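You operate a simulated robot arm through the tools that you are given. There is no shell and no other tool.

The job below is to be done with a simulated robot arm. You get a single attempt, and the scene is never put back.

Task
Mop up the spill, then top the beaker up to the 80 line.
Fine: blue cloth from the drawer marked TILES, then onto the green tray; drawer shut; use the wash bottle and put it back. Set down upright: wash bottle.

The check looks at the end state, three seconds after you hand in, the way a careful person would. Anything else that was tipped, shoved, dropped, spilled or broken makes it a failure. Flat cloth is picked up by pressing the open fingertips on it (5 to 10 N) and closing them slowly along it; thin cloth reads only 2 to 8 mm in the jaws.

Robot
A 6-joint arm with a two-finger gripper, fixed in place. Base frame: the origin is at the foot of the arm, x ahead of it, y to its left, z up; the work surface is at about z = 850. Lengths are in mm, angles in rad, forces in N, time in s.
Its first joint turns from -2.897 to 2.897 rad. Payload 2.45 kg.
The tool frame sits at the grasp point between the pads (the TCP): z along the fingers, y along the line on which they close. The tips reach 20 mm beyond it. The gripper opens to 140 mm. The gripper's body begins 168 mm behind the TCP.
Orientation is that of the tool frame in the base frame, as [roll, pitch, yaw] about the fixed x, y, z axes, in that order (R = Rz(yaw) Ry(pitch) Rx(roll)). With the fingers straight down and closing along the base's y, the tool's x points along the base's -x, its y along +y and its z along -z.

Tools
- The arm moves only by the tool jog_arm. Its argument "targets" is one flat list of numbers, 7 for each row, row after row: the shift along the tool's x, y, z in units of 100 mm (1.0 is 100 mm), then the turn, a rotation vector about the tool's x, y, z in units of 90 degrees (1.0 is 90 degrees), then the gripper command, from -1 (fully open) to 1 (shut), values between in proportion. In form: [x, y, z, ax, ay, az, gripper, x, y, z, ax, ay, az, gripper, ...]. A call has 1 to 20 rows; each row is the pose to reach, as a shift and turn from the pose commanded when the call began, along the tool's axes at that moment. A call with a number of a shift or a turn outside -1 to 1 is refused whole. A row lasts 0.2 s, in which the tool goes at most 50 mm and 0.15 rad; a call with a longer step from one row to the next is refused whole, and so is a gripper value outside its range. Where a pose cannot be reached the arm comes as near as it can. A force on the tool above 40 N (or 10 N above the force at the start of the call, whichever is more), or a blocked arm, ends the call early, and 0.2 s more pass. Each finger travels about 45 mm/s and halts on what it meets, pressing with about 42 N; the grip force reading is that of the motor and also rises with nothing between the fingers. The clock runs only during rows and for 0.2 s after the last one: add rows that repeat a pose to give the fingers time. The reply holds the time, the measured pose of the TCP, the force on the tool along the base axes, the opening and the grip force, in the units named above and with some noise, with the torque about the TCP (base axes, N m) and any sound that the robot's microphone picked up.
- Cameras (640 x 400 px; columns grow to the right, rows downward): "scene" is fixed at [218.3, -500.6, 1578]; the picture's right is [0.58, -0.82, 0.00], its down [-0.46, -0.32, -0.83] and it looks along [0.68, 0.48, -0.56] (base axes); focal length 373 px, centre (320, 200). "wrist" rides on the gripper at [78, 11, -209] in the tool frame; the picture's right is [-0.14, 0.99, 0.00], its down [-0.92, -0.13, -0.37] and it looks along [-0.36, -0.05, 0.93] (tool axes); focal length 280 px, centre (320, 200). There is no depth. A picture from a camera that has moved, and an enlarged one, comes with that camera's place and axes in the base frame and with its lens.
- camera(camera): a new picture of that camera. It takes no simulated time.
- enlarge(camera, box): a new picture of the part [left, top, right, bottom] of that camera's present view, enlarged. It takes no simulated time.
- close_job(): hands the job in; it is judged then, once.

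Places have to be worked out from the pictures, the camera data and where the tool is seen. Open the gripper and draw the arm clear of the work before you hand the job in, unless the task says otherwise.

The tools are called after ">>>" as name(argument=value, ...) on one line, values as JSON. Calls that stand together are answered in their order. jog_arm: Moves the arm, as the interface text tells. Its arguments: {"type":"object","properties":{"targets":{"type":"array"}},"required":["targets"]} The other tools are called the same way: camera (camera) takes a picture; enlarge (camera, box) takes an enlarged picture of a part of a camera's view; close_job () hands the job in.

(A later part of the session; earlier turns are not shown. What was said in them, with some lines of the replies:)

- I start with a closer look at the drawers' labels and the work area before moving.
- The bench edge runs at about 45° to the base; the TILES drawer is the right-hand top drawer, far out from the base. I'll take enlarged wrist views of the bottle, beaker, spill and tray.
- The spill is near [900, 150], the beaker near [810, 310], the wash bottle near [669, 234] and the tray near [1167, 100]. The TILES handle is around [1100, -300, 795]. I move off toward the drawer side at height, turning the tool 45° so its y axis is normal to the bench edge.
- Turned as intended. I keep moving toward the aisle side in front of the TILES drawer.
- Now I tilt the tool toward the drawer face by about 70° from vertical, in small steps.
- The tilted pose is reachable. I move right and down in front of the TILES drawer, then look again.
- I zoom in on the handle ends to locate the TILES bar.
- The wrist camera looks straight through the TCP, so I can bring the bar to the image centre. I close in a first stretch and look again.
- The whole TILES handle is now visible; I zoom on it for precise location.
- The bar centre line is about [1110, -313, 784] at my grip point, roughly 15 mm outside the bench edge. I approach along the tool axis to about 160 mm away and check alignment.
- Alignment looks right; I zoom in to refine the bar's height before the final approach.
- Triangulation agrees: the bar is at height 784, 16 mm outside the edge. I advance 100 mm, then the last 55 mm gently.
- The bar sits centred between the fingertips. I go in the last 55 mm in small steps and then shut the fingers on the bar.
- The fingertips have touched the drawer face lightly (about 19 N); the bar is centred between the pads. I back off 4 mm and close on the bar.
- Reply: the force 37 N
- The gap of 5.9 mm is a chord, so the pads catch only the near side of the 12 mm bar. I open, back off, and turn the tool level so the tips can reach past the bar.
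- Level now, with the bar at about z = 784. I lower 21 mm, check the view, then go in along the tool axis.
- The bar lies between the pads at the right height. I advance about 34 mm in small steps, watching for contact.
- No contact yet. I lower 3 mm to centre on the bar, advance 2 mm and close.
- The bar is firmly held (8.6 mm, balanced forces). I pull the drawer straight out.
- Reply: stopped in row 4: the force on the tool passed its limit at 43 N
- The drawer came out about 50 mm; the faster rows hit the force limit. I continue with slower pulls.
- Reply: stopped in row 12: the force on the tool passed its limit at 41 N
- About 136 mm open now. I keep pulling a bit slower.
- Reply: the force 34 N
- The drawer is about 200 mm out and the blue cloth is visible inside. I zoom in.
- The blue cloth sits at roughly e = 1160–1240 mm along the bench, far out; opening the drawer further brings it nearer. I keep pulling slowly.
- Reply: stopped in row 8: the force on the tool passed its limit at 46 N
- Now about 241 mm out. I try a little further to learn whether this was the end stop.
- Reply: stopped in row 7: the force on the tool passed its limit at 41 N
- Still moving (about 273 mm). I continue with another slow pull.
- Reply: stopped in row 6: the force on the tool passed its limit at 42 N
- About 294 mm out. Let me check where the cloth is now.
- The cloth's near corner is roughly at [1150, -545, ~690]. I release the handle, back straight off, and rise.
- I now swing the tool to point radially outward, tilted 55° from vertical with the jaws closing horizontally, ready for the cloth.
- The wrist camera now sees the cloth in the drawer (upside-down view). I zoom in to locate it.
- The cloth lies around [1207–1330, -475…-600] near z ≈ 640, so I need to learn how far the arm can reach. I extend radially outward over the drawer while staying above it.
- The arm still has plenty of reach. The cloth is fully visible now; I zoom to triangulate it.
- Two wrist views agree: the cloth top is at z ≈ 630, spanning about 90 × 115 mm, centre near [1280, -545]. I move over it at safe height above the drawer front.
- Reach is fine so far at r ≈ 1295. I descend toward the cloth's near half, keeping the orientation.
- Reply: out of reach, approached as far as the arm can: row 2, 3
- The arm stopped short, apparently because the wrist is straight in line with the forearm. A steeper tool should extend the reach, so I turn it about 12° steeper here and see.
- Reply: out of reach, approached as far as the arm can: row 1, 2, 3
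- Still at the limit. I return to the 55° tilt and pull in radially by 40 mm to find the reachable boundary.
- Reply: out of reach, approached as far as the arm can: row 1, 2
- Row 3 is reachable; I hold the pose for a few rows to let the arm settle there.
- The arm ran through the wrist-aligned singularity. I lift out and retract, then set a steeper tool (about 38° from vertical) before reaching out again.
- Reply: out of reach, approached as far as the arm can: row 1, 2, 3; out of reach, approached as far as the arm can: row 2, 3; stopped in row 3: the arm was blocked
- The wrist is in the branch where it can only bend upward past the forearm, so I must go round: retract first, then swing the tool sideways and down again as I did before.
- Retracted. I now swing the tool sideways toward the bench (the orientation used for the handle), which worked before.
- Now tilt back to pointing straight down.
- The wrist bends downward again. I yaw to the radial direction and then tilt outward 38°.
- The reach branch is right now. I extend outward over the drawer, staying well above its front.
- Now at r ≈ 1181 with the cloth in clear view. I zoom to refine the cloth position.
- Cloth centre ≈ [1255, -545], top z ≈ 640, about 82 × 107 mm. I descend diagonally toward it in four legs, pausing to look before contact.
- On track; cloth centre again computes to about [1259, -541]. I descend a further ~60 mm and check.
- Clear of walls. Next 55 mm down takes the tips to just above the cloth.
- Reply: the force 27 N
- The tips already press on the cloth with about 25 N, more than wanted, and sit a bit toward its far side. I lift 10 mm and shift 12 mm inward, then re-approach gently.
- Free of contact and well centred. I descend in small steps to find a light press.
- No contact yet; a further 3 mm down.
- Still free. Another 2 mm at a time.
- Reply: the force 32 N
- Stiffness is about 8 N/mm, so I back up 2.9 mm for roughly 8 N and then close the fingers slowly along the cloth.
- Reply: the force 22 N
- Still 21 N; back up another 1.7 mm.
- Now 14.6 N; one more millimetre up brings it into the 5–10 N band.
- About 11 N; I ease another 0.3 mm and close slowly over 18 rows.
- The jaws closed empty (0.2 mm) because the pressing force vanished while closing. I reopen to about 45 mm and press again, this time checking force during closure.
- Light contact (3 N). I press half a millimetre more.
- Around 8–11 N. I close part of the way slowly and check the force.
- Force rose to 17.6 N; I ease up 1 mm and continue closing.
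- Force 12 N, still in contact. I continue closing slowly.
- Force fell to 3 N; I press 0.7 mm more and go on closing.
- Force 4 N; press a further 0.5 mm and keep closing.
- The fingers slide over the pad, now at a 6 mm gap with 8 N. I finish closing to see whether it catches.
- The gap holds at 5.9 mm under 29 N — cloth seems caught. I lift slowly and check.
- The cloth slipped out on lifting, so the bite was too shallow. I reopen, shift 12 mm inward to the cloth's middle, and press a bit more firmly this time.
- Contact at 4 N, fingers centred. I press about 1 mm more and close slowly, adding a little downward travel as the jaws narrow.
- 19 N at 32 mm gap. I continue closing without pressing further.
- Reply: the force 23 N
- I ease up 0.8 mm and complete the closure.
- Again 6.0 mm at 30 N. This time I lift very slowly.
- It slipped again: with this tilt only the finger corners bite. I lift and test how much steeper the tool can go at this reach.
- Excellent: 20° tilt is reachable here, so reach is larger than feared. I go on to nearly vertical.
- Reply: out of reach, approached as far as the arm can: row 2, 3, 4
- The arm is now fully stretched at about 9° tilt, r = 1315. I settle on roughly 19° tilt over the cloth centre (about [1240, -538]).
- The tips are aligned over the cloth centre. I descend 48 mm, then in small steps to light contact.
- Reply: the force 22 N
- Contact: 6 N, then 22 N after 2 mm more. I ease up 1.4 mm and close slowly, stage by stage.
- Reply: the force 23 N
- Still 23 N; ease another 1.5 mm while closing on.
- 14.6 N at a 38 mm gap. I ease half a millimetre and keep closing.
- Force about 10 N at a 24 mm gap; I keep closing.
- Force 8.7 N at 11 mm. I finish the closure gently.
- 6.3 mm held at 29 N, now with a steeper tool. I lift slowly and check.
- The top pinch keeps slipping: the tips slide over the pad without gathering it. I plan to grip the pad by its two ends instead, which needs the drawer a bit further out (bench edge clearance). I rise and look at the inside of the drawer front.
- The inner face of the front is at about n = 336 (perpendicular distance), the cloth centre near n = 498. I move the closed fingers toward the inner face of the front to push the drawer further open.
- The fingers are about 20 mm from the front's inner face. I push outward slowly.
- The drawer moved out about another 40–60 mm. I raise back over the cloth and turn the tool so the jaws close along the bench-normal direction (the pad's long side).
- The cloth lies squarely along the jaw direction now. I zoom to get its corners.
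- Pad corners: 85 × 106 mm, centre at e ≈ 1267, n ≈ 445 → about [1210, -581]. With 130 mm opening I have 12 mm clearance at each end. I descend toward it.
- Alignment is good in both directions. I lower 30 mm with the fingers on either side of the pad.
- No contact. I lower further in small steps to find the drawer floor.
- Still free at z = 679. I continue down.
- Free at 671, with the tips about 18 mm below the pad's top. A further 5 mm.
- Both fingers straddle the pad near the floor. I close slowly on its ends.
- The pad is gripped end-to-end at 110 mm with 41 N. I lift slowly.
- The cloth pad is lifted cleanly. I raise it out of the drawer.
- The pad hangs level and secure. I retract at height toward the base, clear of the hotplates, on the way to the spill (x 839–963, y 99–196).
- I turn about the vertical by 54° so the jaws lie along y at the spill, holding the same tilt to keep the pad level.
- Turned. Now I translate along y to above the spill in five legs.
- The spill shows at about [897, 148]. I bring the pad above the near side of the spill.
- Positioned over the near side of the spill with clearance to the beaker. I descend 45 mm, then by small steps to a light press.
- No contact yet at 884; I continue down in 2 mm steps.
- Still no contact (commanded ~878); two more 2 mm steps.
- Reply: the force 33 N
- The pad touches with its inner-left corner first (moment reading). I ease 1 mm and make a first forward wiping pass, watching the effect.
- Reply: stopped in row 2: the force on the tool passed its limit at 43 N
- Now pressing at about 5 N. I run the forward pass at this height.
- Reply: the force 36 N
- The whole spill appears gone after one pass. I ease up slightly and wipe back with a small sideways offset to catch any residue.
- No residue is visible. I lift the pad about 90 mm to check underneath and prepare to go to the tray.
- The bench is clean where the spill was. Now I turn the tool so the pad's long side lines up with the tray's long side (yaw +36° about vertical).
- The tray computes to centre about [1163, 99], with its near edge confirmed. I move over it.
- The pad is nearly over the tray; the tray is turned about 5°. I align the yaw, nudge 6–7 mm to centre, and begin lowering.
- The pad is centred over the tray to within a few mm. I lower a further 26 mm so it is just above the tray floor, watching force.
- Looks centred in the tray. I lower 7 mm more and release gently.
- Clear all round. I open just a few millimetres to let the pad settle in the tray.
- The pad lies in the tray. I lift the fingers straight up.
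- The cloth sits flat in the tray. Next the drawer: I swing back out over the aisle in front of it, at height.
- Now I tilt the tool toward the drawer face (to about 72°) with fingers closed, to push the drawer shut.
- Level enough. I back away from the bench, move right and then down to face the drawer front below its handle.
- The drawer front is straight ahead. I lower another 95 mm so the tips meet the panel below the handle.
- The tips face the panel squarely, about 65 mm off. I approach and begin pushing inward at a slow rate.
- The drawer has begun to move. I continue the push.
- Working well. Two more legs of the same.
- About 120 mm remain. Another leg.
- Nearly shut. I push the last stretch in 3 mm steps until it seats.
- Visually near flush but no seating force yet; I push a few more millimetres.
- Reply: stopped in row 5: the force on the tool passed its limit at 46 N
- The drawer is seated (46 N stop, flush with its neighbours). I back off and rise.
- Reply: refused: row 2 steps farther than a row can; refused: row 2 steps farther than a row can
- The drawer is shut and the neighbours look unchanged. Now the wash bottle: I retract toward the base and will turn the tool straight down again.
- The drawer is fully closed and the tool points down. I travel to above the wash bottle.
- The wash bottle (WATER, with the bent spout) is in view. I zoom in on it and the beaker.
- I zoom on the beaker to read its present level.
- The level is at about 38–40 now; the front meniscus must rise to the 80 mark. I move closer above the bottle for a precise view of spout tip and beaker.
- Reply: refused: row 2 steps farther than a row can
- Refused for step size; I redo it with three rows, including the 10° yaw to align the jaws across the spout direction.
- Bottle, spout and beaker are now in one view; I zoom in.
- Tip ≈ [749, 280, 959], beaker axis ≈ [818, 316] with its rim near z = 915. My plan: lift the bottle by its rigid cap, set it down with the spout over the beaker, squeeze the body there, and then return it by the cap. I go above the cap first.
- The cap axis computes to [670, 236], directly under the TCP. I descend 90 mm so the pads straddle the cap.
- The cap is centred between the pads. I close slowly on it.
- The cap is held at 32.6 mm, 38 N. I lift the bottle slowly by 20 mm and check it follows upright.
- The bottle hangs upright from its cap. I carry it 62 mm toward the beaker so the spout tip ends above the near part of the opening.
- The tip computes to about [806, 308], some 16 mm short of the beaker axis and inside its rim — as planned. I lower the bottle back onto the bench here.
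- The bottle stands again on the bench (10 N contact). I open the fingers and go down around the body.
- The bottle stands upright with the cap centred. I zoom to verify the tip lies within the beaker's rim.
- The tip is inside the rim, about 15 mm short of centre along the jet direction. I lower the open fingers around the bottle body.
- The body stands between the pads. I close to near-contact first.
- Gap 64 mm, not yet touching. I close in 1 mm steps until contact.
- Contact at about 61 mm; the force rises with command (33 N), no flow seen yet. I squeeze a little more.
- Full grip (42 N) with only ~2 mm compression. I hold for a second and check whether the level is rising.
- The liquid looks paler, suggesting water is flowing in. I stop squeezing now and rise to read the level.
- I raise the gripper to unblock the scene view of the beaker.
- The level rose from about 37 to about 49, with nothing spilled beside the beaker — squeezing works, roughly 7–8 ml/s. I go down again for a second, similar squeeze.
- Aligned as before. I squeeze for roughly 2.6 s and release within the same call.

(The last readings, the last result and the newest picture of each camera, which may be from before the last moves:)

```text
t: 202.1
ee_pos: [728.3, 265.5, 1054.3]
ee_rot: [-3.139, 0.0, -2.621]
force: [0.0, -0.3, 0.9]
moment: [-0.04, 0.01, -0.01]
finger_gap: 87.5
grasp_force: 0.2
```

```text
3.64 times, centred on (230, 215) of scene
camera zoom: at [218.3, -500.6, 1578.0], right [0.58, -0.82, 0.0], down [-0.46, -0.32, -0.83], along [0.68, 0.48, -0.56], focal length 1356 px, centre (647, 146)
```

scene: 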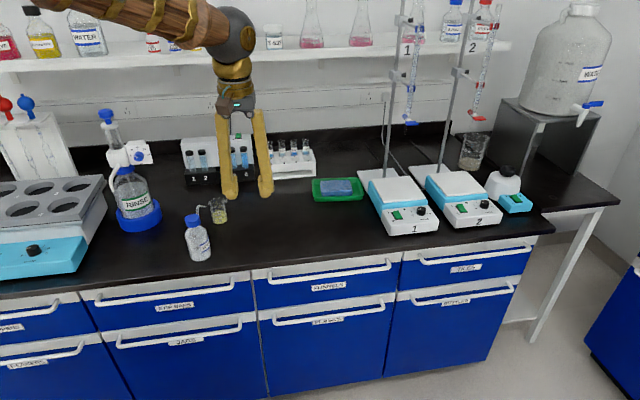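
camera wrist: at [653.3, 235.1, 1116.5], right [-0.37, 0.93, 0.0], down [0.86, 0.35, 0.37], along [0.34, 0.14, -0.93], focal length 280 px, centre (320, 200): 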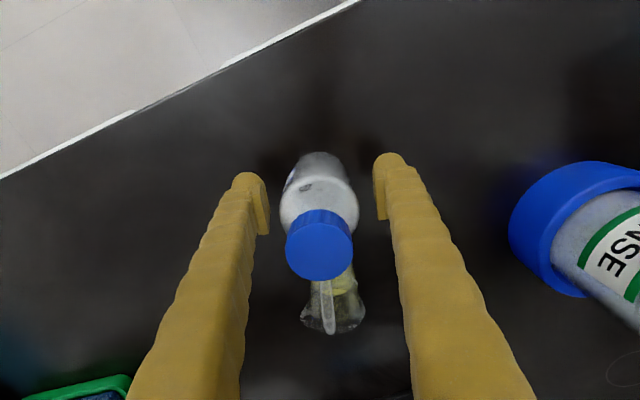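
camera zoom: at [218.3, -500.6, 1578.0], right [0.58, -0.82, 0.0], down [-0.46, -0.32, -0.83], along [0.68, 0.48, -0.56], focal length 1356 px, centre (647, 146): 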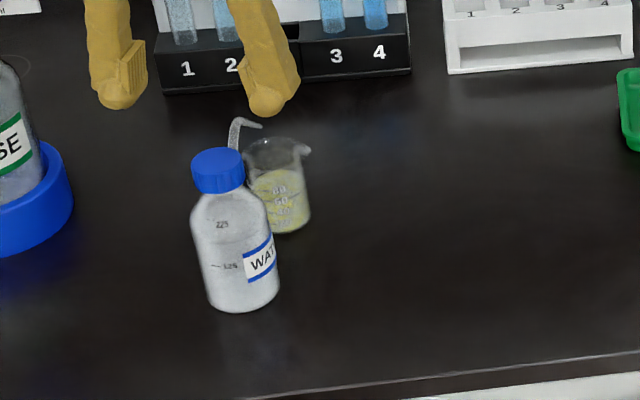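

The meniscus now reads around 65. I zoom in for a finer reading.

>>> enlarge(camera="scene", box=[216, 202, 232, 228])

>>> enlarge(camera="wrist", box=[270, 130, 390, 290])

```text
15.38 times, centred on (224, 215) of scene
camera zoom: at [218.3, -500.6, 1578.0], right [0.58, -0.82, 0.0], down [-0.46, -0.32, -0.83], along [0.68, 0.48, -0.56], focal length 5737 px, centre (1797, -31)
```

zoom: 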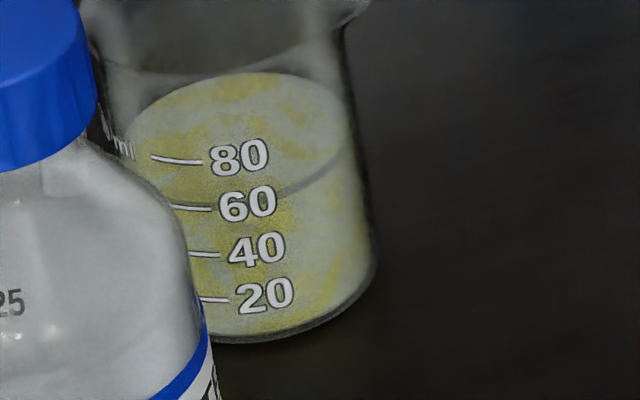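

```text
2.50 times, centred on (330, 210) of wrist
camera zoom: at [654.7, 236.5, 1264.5], right [-0.37, 0.93, 0.0], down [0.86, 0.35, 0.37], along [0.34, 0.14, -0.93], focal length 701 px, centre (295, 175)
```

zoom: 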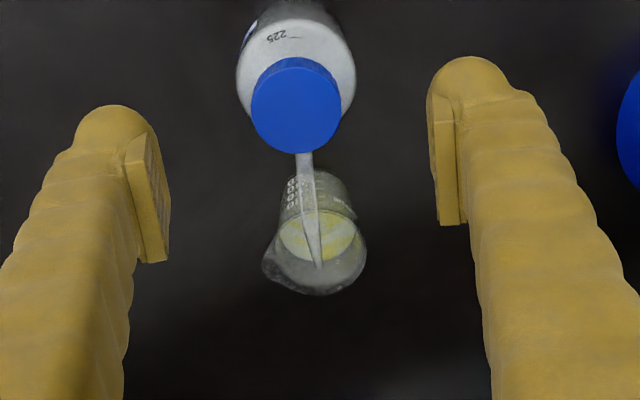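

The level is about 65; about 15 more is needed, i.e. nearly the same squeeze again. I do slightly less first, then check.

>>> jog_arm(targets=[0, 0, 0.35, 0, 0, 0, -0.25, 0, 0, 0.7, 0, 0, 0, -0.25, 0, 0, 1, 0, 0, 0, -0.25])

>>> jog_arm(targets=[0, 0, 0.25, 0, 0, 0, -0.1, 0, 0, 0.5, 0, 0, 0, 0, 0, 0, 0.5, 0, 0, 0, 0.07])

>>> enlarge(camera="wrist", box=[220, 130, 420, 350])

```text
t: 202.8
ee_pos: [729.5, 266.3, 955.4]
ee_rot: [-3.139, 0.0, -2.621]
force: [0.2, -0.1, 0.0]
moment: [-0.04, -0.01, 0.0]
finger_gap: 87.3
grasp_force: 0.0
```

```text
t: 203.7
ee_pos: [727.8, 264.7, 905.8]
ee_rot: [-3.14, 0.0, -2.622]
force: [0.2, -0.3, 0.4]
moment: [0.0, -0.04, -0.02]
finger_gap: 65.2
grasp_force: 0.1
```

```text
1.82 times, centred on (320, 240) of wrist
camera zoom: at [654.8, 235.7, 1115.2], right [-0.37, 0.93, 0.0], down [0.86, 0.35, 0.37], along [0.34, 0.14, -0.93], focal length 510 px, centre (320, 127)
```

zoom: 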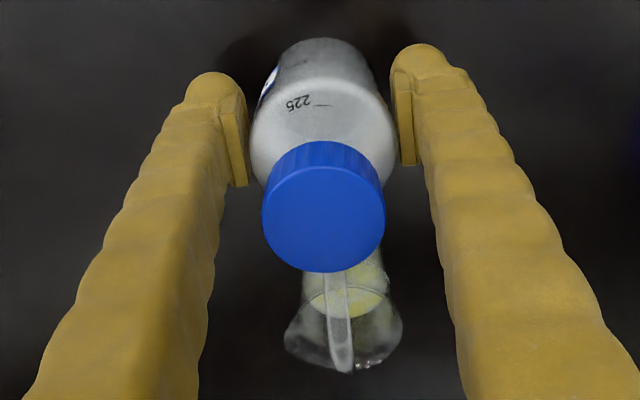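

Aligned. I squeeze about two rows shorter than last time and release, then rise to read.

>>> jog_arm(targets=[0, 0, 0, 0, 0, 0, 0.12, 0, 0, 0, 0, 0, 0, 0.15, 0, 0, 0, 0, 0, 0, 0.19, 0, 0, 0, 0, 0, 0, 0.25, 0, 0, 0, 0, 0, 0, 0.25, 0, 0, 0, 0, 0, 0, 0.25, 0, 0, 0, 0, 0, 0, 0.25, 0, 0, 0, 0, 0, 0, 0.25, 0, 0, 0, 0, 0, 0, 0.25, 0, 0, 0, 0, 0, 0, 0.25, 0, 0, 0, 0, 0, 0, 0.25, 0, 0, 0, 0, 0, 0, 0.05, 0, 0, 0, 0, 0, 0, -0.15, 0, 0, 0, 0, 0, 0, -0.25])

>>> jog_arm(targets=[0, 0, -0.33, 0, 0, 0, -0.25, 0, 0, -0.67, 0, 0, 0, -0.25, 0, 0, -1, 0, 0, 0, -0.25])

>>> jog_arm(targets=[0, 0, -0.25, 0, 0, 0, -0.25, 0, 0, -0.5, 0, 0, 0, -0.25])

>>> enlarge(camera="scene", box=[216, 202, 232, 228])

>>> enlarge(camera="scene", box=[205, 185, 245, 232])

```text
t: 206.7
ee_pos: [728.8, 264.3, 905.6]
ee_rot: [-3.138, 0.0, -2.621]
force: [0.0, 0.4, -0.1]
moment: [0.02, -0.01, 0.01]
finger_gap: 87.5
grasp_force: 0.0
```

```text
t: 207.4
ee_pos: [728.3, 264.5, 1008.0]
ee_rot: [-3.141, 0.0, -2.622]
force: [-0.5, -0.2, 0.3]
moment: [0.03, 0.0, 0.0]
finger_gap: 87.4
grasp_force: 0.1
```

```text
t: 208.1
ee_pos: [726.3, 263.4, 1056.0]
ee_rot: [3.142, 0.0, -2.621]
force: [0.4, -0.1, -0.9]
moment: [0.02, 0.01, -0.02]
finger_gap: 87.7
grasp_force: 0.0
```

```text
15.38 times, centred on (224, 215) of scene
camera zoom: at [218.3, -500.6, 1578.0], right [0.58, -0.82, 0.0], down [-0.46, -0.32, -0.83], along [0.68, 0.48, -0.56], focal length 5737 px, centre (1797, -31)
```

zoom: 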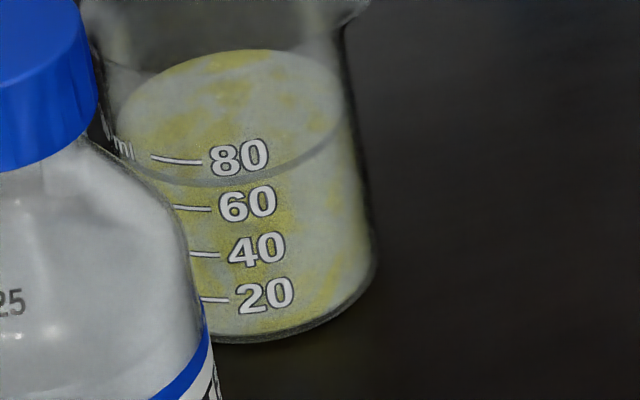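

```text
8.51 times, centred on (225, 208) of scene
camera zoom: at [218.3, -500.6, 1578.0], right [0.58, -0.82, 0.0], down [-0.46, -0.32, -0.83], along [0.68, 0.48, -0.56], focal length 3174 px, centre (1128, 128)
```

zoom: 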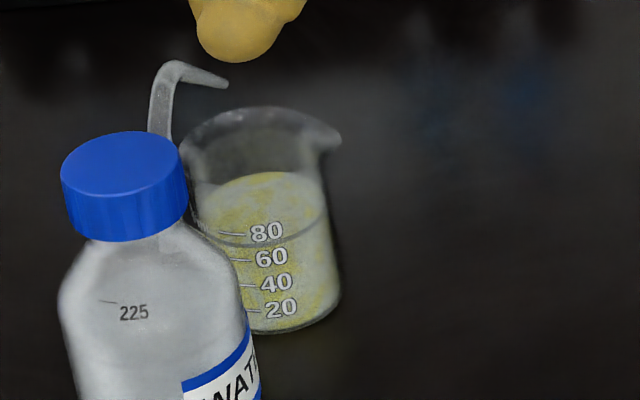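

The meniscus is now just under the 80 digits — about 70 by the tick marks. Another 10 ml are needed; I repeat a squeeze of slightly shorter length.

>>> jog_arm(targets=[0, 0, 0.35, 0, 0, 0, -0.25, 0, 0, 0.7, 0, 0, 0, -0.25, 0, 0, 1, 0, 0, 0, -0.25])

>>> jog_arm(targets=[0, 0, 0.25, 0, 0, 0, -0.1, 0, 0, 0.5, 0, 0, 0, 0, 0, 0, 0.5, 0, 0, 0, 0.07])

>>> jog_arm(targets=[0, 0, 0, 0, 0, 0, 0.12, 0, 0, 0, 0, 0, 0, 0.15, 0, 0, 0, 0, 0, 0, 0.19, 0, 0, 0, 0, 0, 0, 0.25, 0, 0, 0, 0, 0, 0, 0.25, 0, 0, 0, 0, 0, 0, 0.25, 0, 0, 0, 0, 0, 0, 0.25, 0, 0, 0, 0, 0, 0, 0.25, 0, 0, 0, 0, 0, 0, 0.25, 0, 0, 0, 0, 0, 0, 0.05, 0, 0, 0, 0, 0, 0, -0.15, 0, 0, 0, 0, 0, 0, -0.25])

>>> jog_arm(targets=[0, 0, -0.33, 0, 0, 0, -0.25, 0, 0, -0.67, 0, 0, 0, -0.25, 0, 0, -1, 0, 0, 0, -0.25])

>>> jog_arm(targets=[0, 0, -0.25, 0, 0, 0, -0.25, 0, 0, -0.5, 0, 0, 0, -0.25])

>>> enlarge(camera="scene", box=[216, 202, 232, 228])

>>> enlarge(camera="scene", box=[205, 185, 245, 232])

```text
t: 208.8
ee_pos: [725.5, 265.8, 954.9]
ee_rot: [-3.14, 0.002, -2.621]
force: [-0.2, 0.0, -0.4]
moment: [0.0, 0.0, 0.01]
finger_gap: 87.4
grasp_force: 0.0
```

```text
t: 209.7
ee_pos: [725.8, 264.6, 902.4]
ee_rot: [-3.139, 0.0, -2.621]
force: [1.0, -1.2, 1.0]
moment: [0.01, 0.02, -0.01]
finger_gap: 65.3
grasp_force: 0.4
```

```text
t: 212.2
ee_pos: [725.9, 264.3, 903.8]
ee_rot: [-3.139, -0.001, -2.62]
force: [0.0, 0.1, -0.8]
moment: [-0.03, -0.04, -0.01]
finger_gap: 87.6
grasp_force: 0.0
```

```text
t: 213.1
ee_pos: [729.4, 262.4, 1005.9]
ee_rot: [-3.141, -0.001, -2.622]
force: [-0.6, 0.2, 0.1]
moment: [0.03, -0.01, 0.01]
finger_gap: 87.5
grasp_force: 0.1
```

```text
t: 213.7
ee_pos: [725.8, 264.3, 1055.5]
ee_rot: [3.141, 0.001, -2.622]
force: [0.6, -0.2, 0.7]
moment: [-0.01, -0.01, -0.02]
finger_gap: 87.9
grasp_force: 0.1
```

```text
15.38 times, centred on (224, 215) of scene
camera zoom: at [218.3, -500.6, 1578.0], right [0.58, -0.82, 0.0], down [-0.46, -0.32, -0.83], along [0.68, 0.48, -0.56], focal length 5737 px, centre (1797, -31)
```

zoom: 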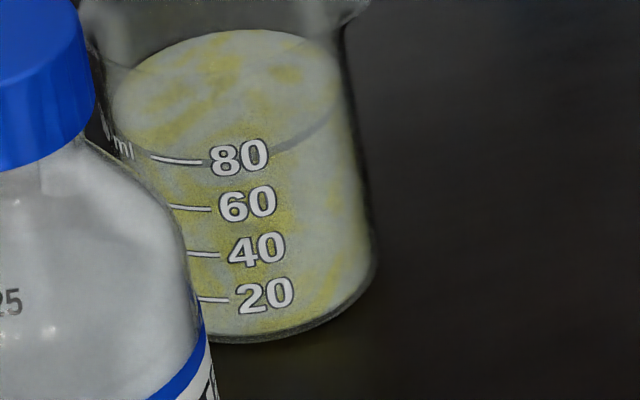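

```text
8.51 times, centred on (225, 208) of scene
camera zoom: at [218.3, -500.6, 1578.0], right [0.58, -0.82, 0.0], down [-0.46, -0.32, -0.83], along [0.68, 0.48, -0.56], focal length 3174 px, centre (1128, 128)
```

zoom: 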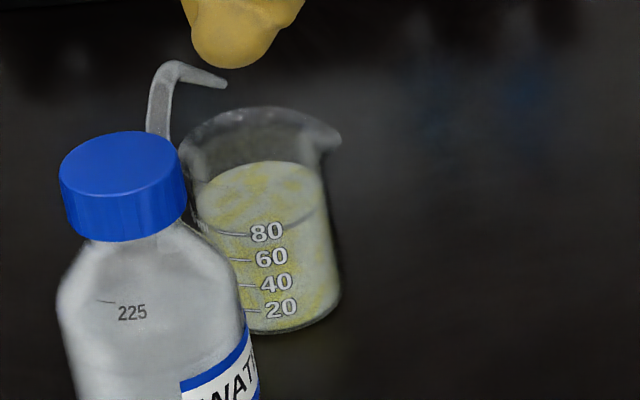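

The meniscus now meets the 80 tick. I zoom in more for the final reading.

>>> enlarge(camera="scene", box=[217, 206, 226, 214])

>>> enlarge(camera="scene", box=[180, 170, 300, 260])

```text
16.00 times, centred on (222, 210) of scene
camera zoom: at [218.3, -500.6, 1578.0], right [0.58, -0.82, 0.0], down [-0.46, -0.32, -0.83], along [0.68, 0.48, -0.56], focal length 5967 px, centre (1896, 40)
```

zoom: 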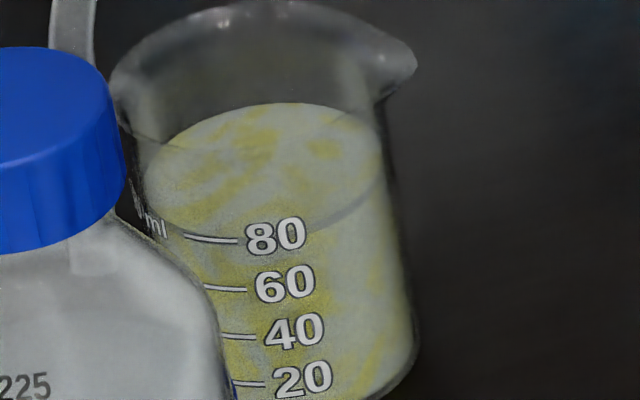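

```text
4.44 times, centred on (240, 215) of scene
camera zoom: at [218.3, -500.6, 1578.0], right [0.58, -0.82, 0.0], down [-0.46, -0.32, -0.83], along [0.68, 0.48, -0.56], focal length 1657 px, centre (676, 133)
```

zoom: 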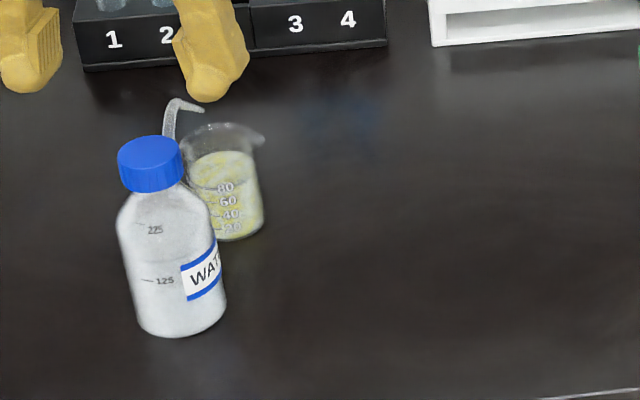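

The level sits on the 80 line, and the bench around is dry. Now I return the bottle: down to the cap, grip, lift.

>>> jog_arm(targets=[0, 0, 0.3, 0, 0, 0, -0.1, 0, 0, 0.6, 0, 0, 0, 0.05, 0, 0, 0.75, 0, 0, 0, 0.1, 0, 0, 0.75, 0, 0, 0, 0.1])

>>> enlarge(camera="wrist", box=[240, 130, 400, 290])

```text
t: 214.7
ee_pos: [726.6, 265.4, 980.3]
ee_rot: [-3.141, 0.001, -2.621]
force: [0.0, 0.2, -0.1]
moment: [-0.02, -0.01, 0.02]
finger_gap: 63.0
grasp_force: 0.0
```

```text
2.50 times, centred on (320, 210) of wrist
camera zoom: at [652.4, 236.3, 1189.3], right [-0.37, 0.93, 0.0], down [0.86, 0.35, 0.37], along [0.34, 0.14, -0.93], focal length 701 px, centre (320, 175)
```

zoom: 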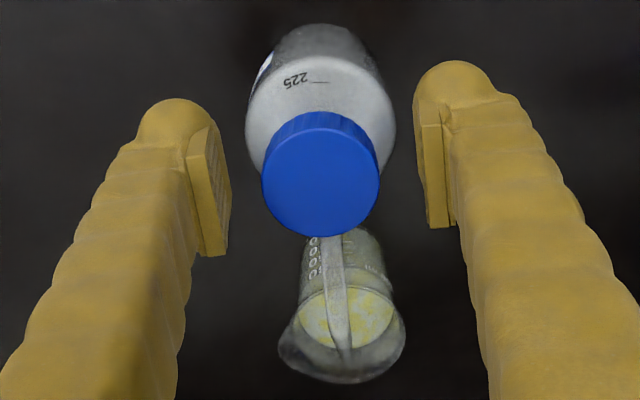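

The cap is centred again. I close on it and lift 20 mm.

>>> jog_arm(targets=[0, 0, 0, 0, 0, 0, 0.2, 0, 0, 0, 0, 0, 0, 0.3, 0, 0, 0, 0, 0, 0, 0.38, 0, 0, 0, 0, 0, 0, 0.45, 0, 0, 0, 0, 0, 0, 0.5, 0, 0, 0, 0, 0, 0, 0.55, 0, 0, 0, 0, 0, 0, 0.6])

>>> jog_arm(targets=[0, 0, -0.04, 0, 0, 0, 0.6, 0, 0, -0.09, 0, 0, 0, 0.6, 0, 0, -0.14, 0, 0, 0, 0.6, 0, 0, -0.2, 0, 0, 0, 0.6])

>>> enlarge(camera="scene", box=[170, 160, 270, 265])

```text
t: 216.2
ee_pos: [726.6, 265.0, 980.8]
ee_rot: [-3.14, -0.002, -2.621]
force: [0.4, 0.0, -0.3]
moment: [0.0, -0.01, -0.02]
finger_gap: 32.7
grasp_force: 38.7
```

```text
t: 217.2
ee_pos: [725.8, 265.0, 1000.8]
ee_rot: [-3.141, -0.001, -2.621]
force: [-0.1, 0.2, -1.8]
moment: [0.0, 0.01, 0.0]
finger_gap: 32.1
grasp_force: 42.8
```

```text
3.81 times, centred on (220, 212) of scene
camera zoom: at [218.3, -500.6, 1578.0], right [0.58, -0.82, 0.0], down [-0.46, -0.32, -0.83], along [0.68, 0.48, -0.56], focal length 1421 px, centre (701, 152)
```

zoom: 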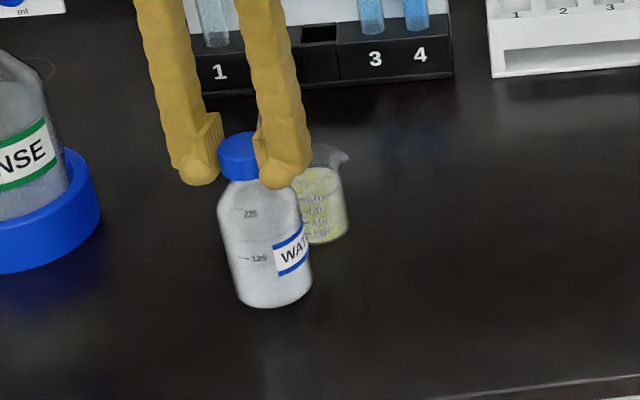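

Held upright. I carry it back 62 mm along the same line to its original spot.

>>> jog_arm(targets=[0.125, 0.007, 0, 0, 0, 0, 0.6, 0.25, 0.013, 0, 0, 0, 0, 0.6, 0.375, 0.02, 0, 0, 0, 0, 0.6, 0.5, 0.026, 0, 0, 0, 0, 0.6, 0.6, 0.033, 0, 0, 0, 0, 0.6, 0.623, 0.033, 0, 0, 0, 0, 0.6, 0.623, 0.033, 0, 0, 0, 0, 0.6])

>>> jog_arm(targets=[0, 0, 0.06, 0, 0, 0, 0.6, 0, 0, 0.11, 0, 0, 0, 0.6, 0, 0, 0.15, 0, 0, 0, 0.6, 0, 0, 0.18, 0, 0, 0, 0.6, 0, 0, 0.195, 0, 0, 0, 0.6, 0, 0, 0.2, 0, 0, 0, 0.6])

>>> enlarge(camera="scene", box=[160, 140, 340, 272])

```text
t: 218.8
ee_pos: [672.7, 237.6, 1000.8]
ee_rot: [-3.139, 0.0, -2.622]
force: [0.4, 0.0, -1.7]
moment: [0.01, -0.02, -0.04]
finger_gap: 32.4
grasp_force: 42.5
```

```text
t: 220.2
ee_pos: [672.0, 235.3, 980.1]
ee_rot: [-3.141, 0.0, -2.62]
force: [-0.4, 0.3, 0.3]
moment: [0.06, 0.05, 0.0]
finger_gap: 32.1
grasp_force: 41.9
```

```text
3.03 times, centred on (250, 206) of scene
camera zoom: at [218.3, -500.6, 1578.0], right [0.58, -0.82, 0.0], down [-0.46, -0.32, -0.83], along [0.68, 0.48, -0.56], focal length 1130 px, centre (532, 182)
```

zoom: 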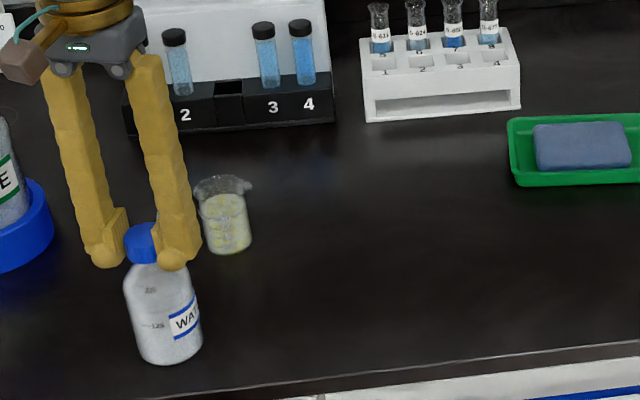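

Back over its spot, contact not yet felt. I lower another 2 mm to seat it.

>>> jog_arm(targets=[0, 0, 0.01, 0, 0, 0, 0.6, 0, 0, 0.015, 0, 0, 0, 0.6])

```text
t: 220.8
ee_pos: [671.2, 236.6, 978.7]
ee_rot: [-3.14, 0.002, -2.622]
force: [-2.1, -2.1, 18.4]
moment: [-0.11, 0.1, -0.01]
finger_gap: 32.1
grasp_force: 42.4
```

It is seated (18 N). I ease 1 mm up, open slowly, and rise.

>>> jog_arm(targets=[0, 0, -0.01, 0, 0, 0, 0.6, 0, 0, -0.01, 0, 0, 0, 0.5, 0, 0, -0.01, 0, 0, 0, 0.4, 0, 0, -0.01, 0, 0, 0, 0.2, 0, 0, -0.01, 0, 0, 0, 0, 0, 0, -0.01, 0, 0, 0, -0.1])

>>> jog_arm(targets=[0, 0, -0.2, 0, 0, 0, -0.1, 0, 0, -0.5, 0, 0, 0, -0.1, 0, 0, -0.95, 0, 0, 0, -0.1])

>>> jog_arm(targets=[0, 0, -0.45, 0, 0, 0, -0.5, 0, 0, -0.9, 0, 0, 0, -1])

>>> camera(camera="scene")

>>> enlarge(camera="scene", box=[165, 165, 265, 270])

>>> camera(camera="wrist")

```text
t: 222.2
ee_pos: [670.6, 236.9, 979.2]
ee_rot: [-3.139, -0.001, -2.622]
force: [0.4, -0.6, -0.1]
moment: [-0.01, -0.01, 0.02]
finger_gap: 77.1
grasp_force: 0.0
```

```text
t: 223.1
ee_pos: [670.4, 235.3, 1076.2]
ee_rot: [3.139, -0.001, -2.621]
force: [0.3, -0.5, -0.4]
moment: [0.0, 0.0, 0.03]
finger_gap: 76.8
grasp_force: 0.0
```

```text
t: 223.7
ee_pos: [671.5, 235.4, 1165.4]
ee_rot: [3.141, -0.001, -2.622]
force: [0.0, -0.5, 0.0]
moment: [0.02, 0.02, 0.0]
finger_gap: 128.3
grasp_force: 0.1
```

```text
taken
```

scene: 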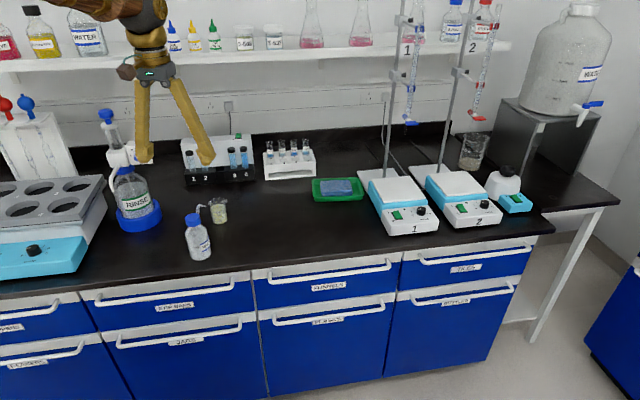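

```text
3.81 times, centred on (215, 218) of scene
camera zoom: at [218.3, -500.6, 1578.0], right [0.58, -0.82, 0.0], down [-0.46, -0.32, -0.83], along [0.68, 0.48, -0.56], focal length 1421 px, centre (720, 133)
```

zoom: 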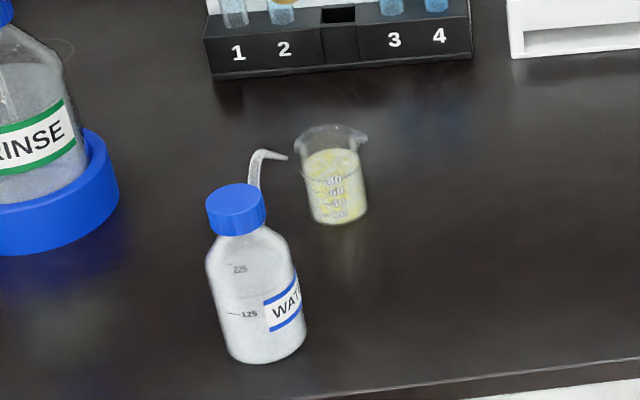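

```text
taken
camera wrist: at [597.8, 206.5, 1374.6], right [-0.37, 0.93, 0.0], down [0.86, 0.35, 0.37], along [0.34, 0.14, -0.93], focal length 280 px, centre (320, 200)
```

wrist: 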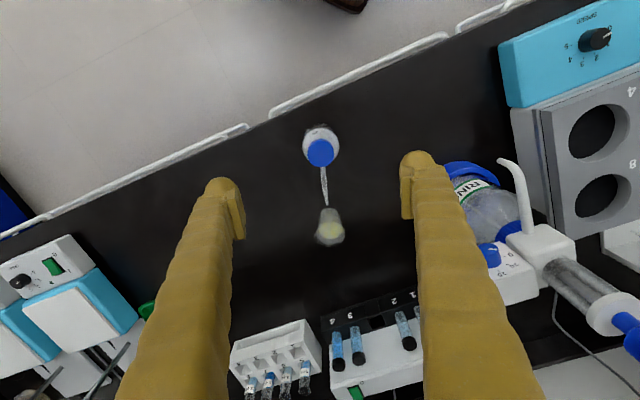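

The bottle is back upright in its place. I do final checks: beaker level, spill area, drawer front and tray.

>>> enlarge(camera="scene", box=[204, 193, 234, 228])

>>> enlarge(camera="scene", box=[380, 220, 560, 332])

>>> enlarge(camera="scene", box=[220, 160, 400, 272])

```text
11.43 times, centred on (219, 210) of scene
camera zoom: at [218.3, -500.6, 1578.0], right [0.58, -0.82, 0.0], down [-0.46, -0.32, -0.83], along [0.68, 0.48, -0.56], focal length 4262 px, centre (1474, 80)
```

zoom: 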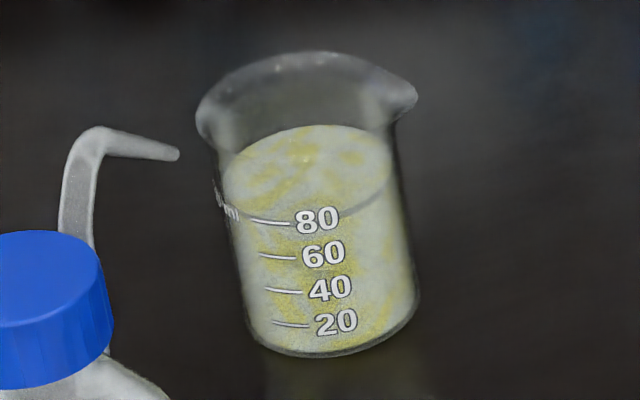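

```text
3.56 times, centred on (470, 276) of scene
camera zoom: at [218.3, -500.6, 1578.0], right [0.58, -0.82, 0.0], down [-0.46, -0.32, -0.83], along [0.68, 0.48, -0.56], focal length 1326 px, centre (-213, -70)
```

zoom: 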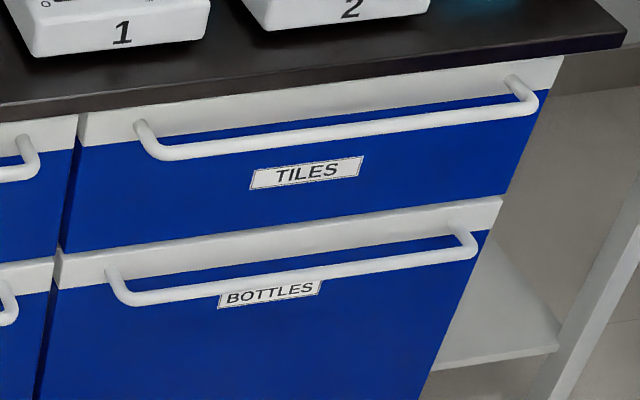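

```text
3.56 times, centred on (310, 216) of scene
camera zoom: at [218.3, -500.6, 1578.0], right [0.58, -0.82, 0.0], down [-0.46, -0.32, -0.83], along [0.68, 0.48, -0.56], focal length 1326 px, centre (356, 143)
```

zoom: 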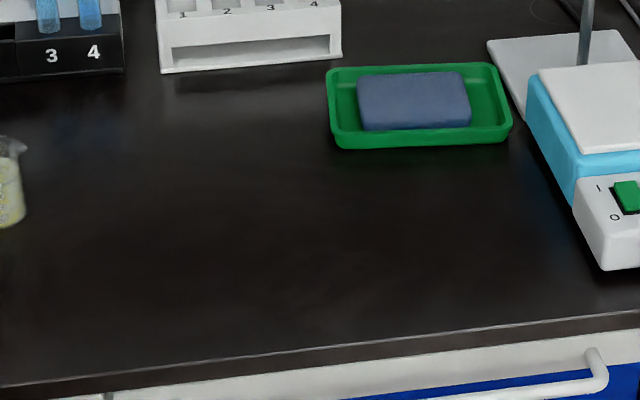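

All goals look met: level on the 80 line, drawer flush as at the start, cloth in the tray, bench clean. I draw the open gripper further up and away.

>>> jog_arm(targets=[0, 0, -0.3, 0, 0, 0, -1, 0.2, -0.3, -0.5, 0, 0, 0, -1, 0.3, -0.7, -0.6, 0, 0, 0, -1, 0.3, -1, -0.6, 0, 0, 0, -1])

>>> camera(camera="scene")

```text
t: 224.7
ee_pos: [696.3, 133.6, 1227.0]
ee_rot: [-3.138, 0.0, -2.621]
force: [-0.4, -0.5, 0.1]
moment: [0.02, 0.01, 0.01]
finger_gap: 139.8
grasp_force: 0.0
```

```text
taken
```

scene: 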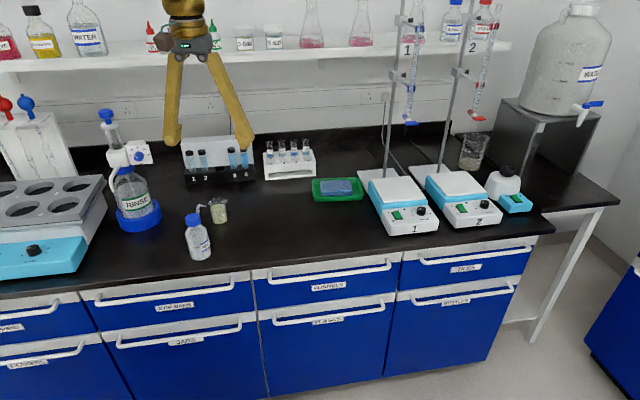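

The gripper is open and clear of the work, and everything stands in order. I hand in the job.

>>> close_job()

```text
The job is handed in.
```

I handed the job in with everything on your list done. The result of the check isn't back yet.

- **Spill:** I wiped it with the blue cloth from the TILES drawer. No residue showed in the pictures after two passes.
- **Cloth:** It lies flat in the green tray. Pinching it from above kept slipping, so I gripped it by its two ends instead.
- **Drawer:** It is shut and sits flush with its neighbours, as at the start. I had pulled it out about 350 mm to reach the cloth. The white tile was still inside; I last saw it part-way through closing and could not see it after that.
- **Beaker:** The liquid is at the 80 line, about 79–80 by my reading. It took four short squeezes of the wash bottle, and nothing spilled on the bench.
- **Wash bottle:** It is upright within about 3 mm of its original spot. I moved it by the cap both ways.

The gripper is open and well above the bench. In the final pictures nothing else on the bench looked tipped or moved.
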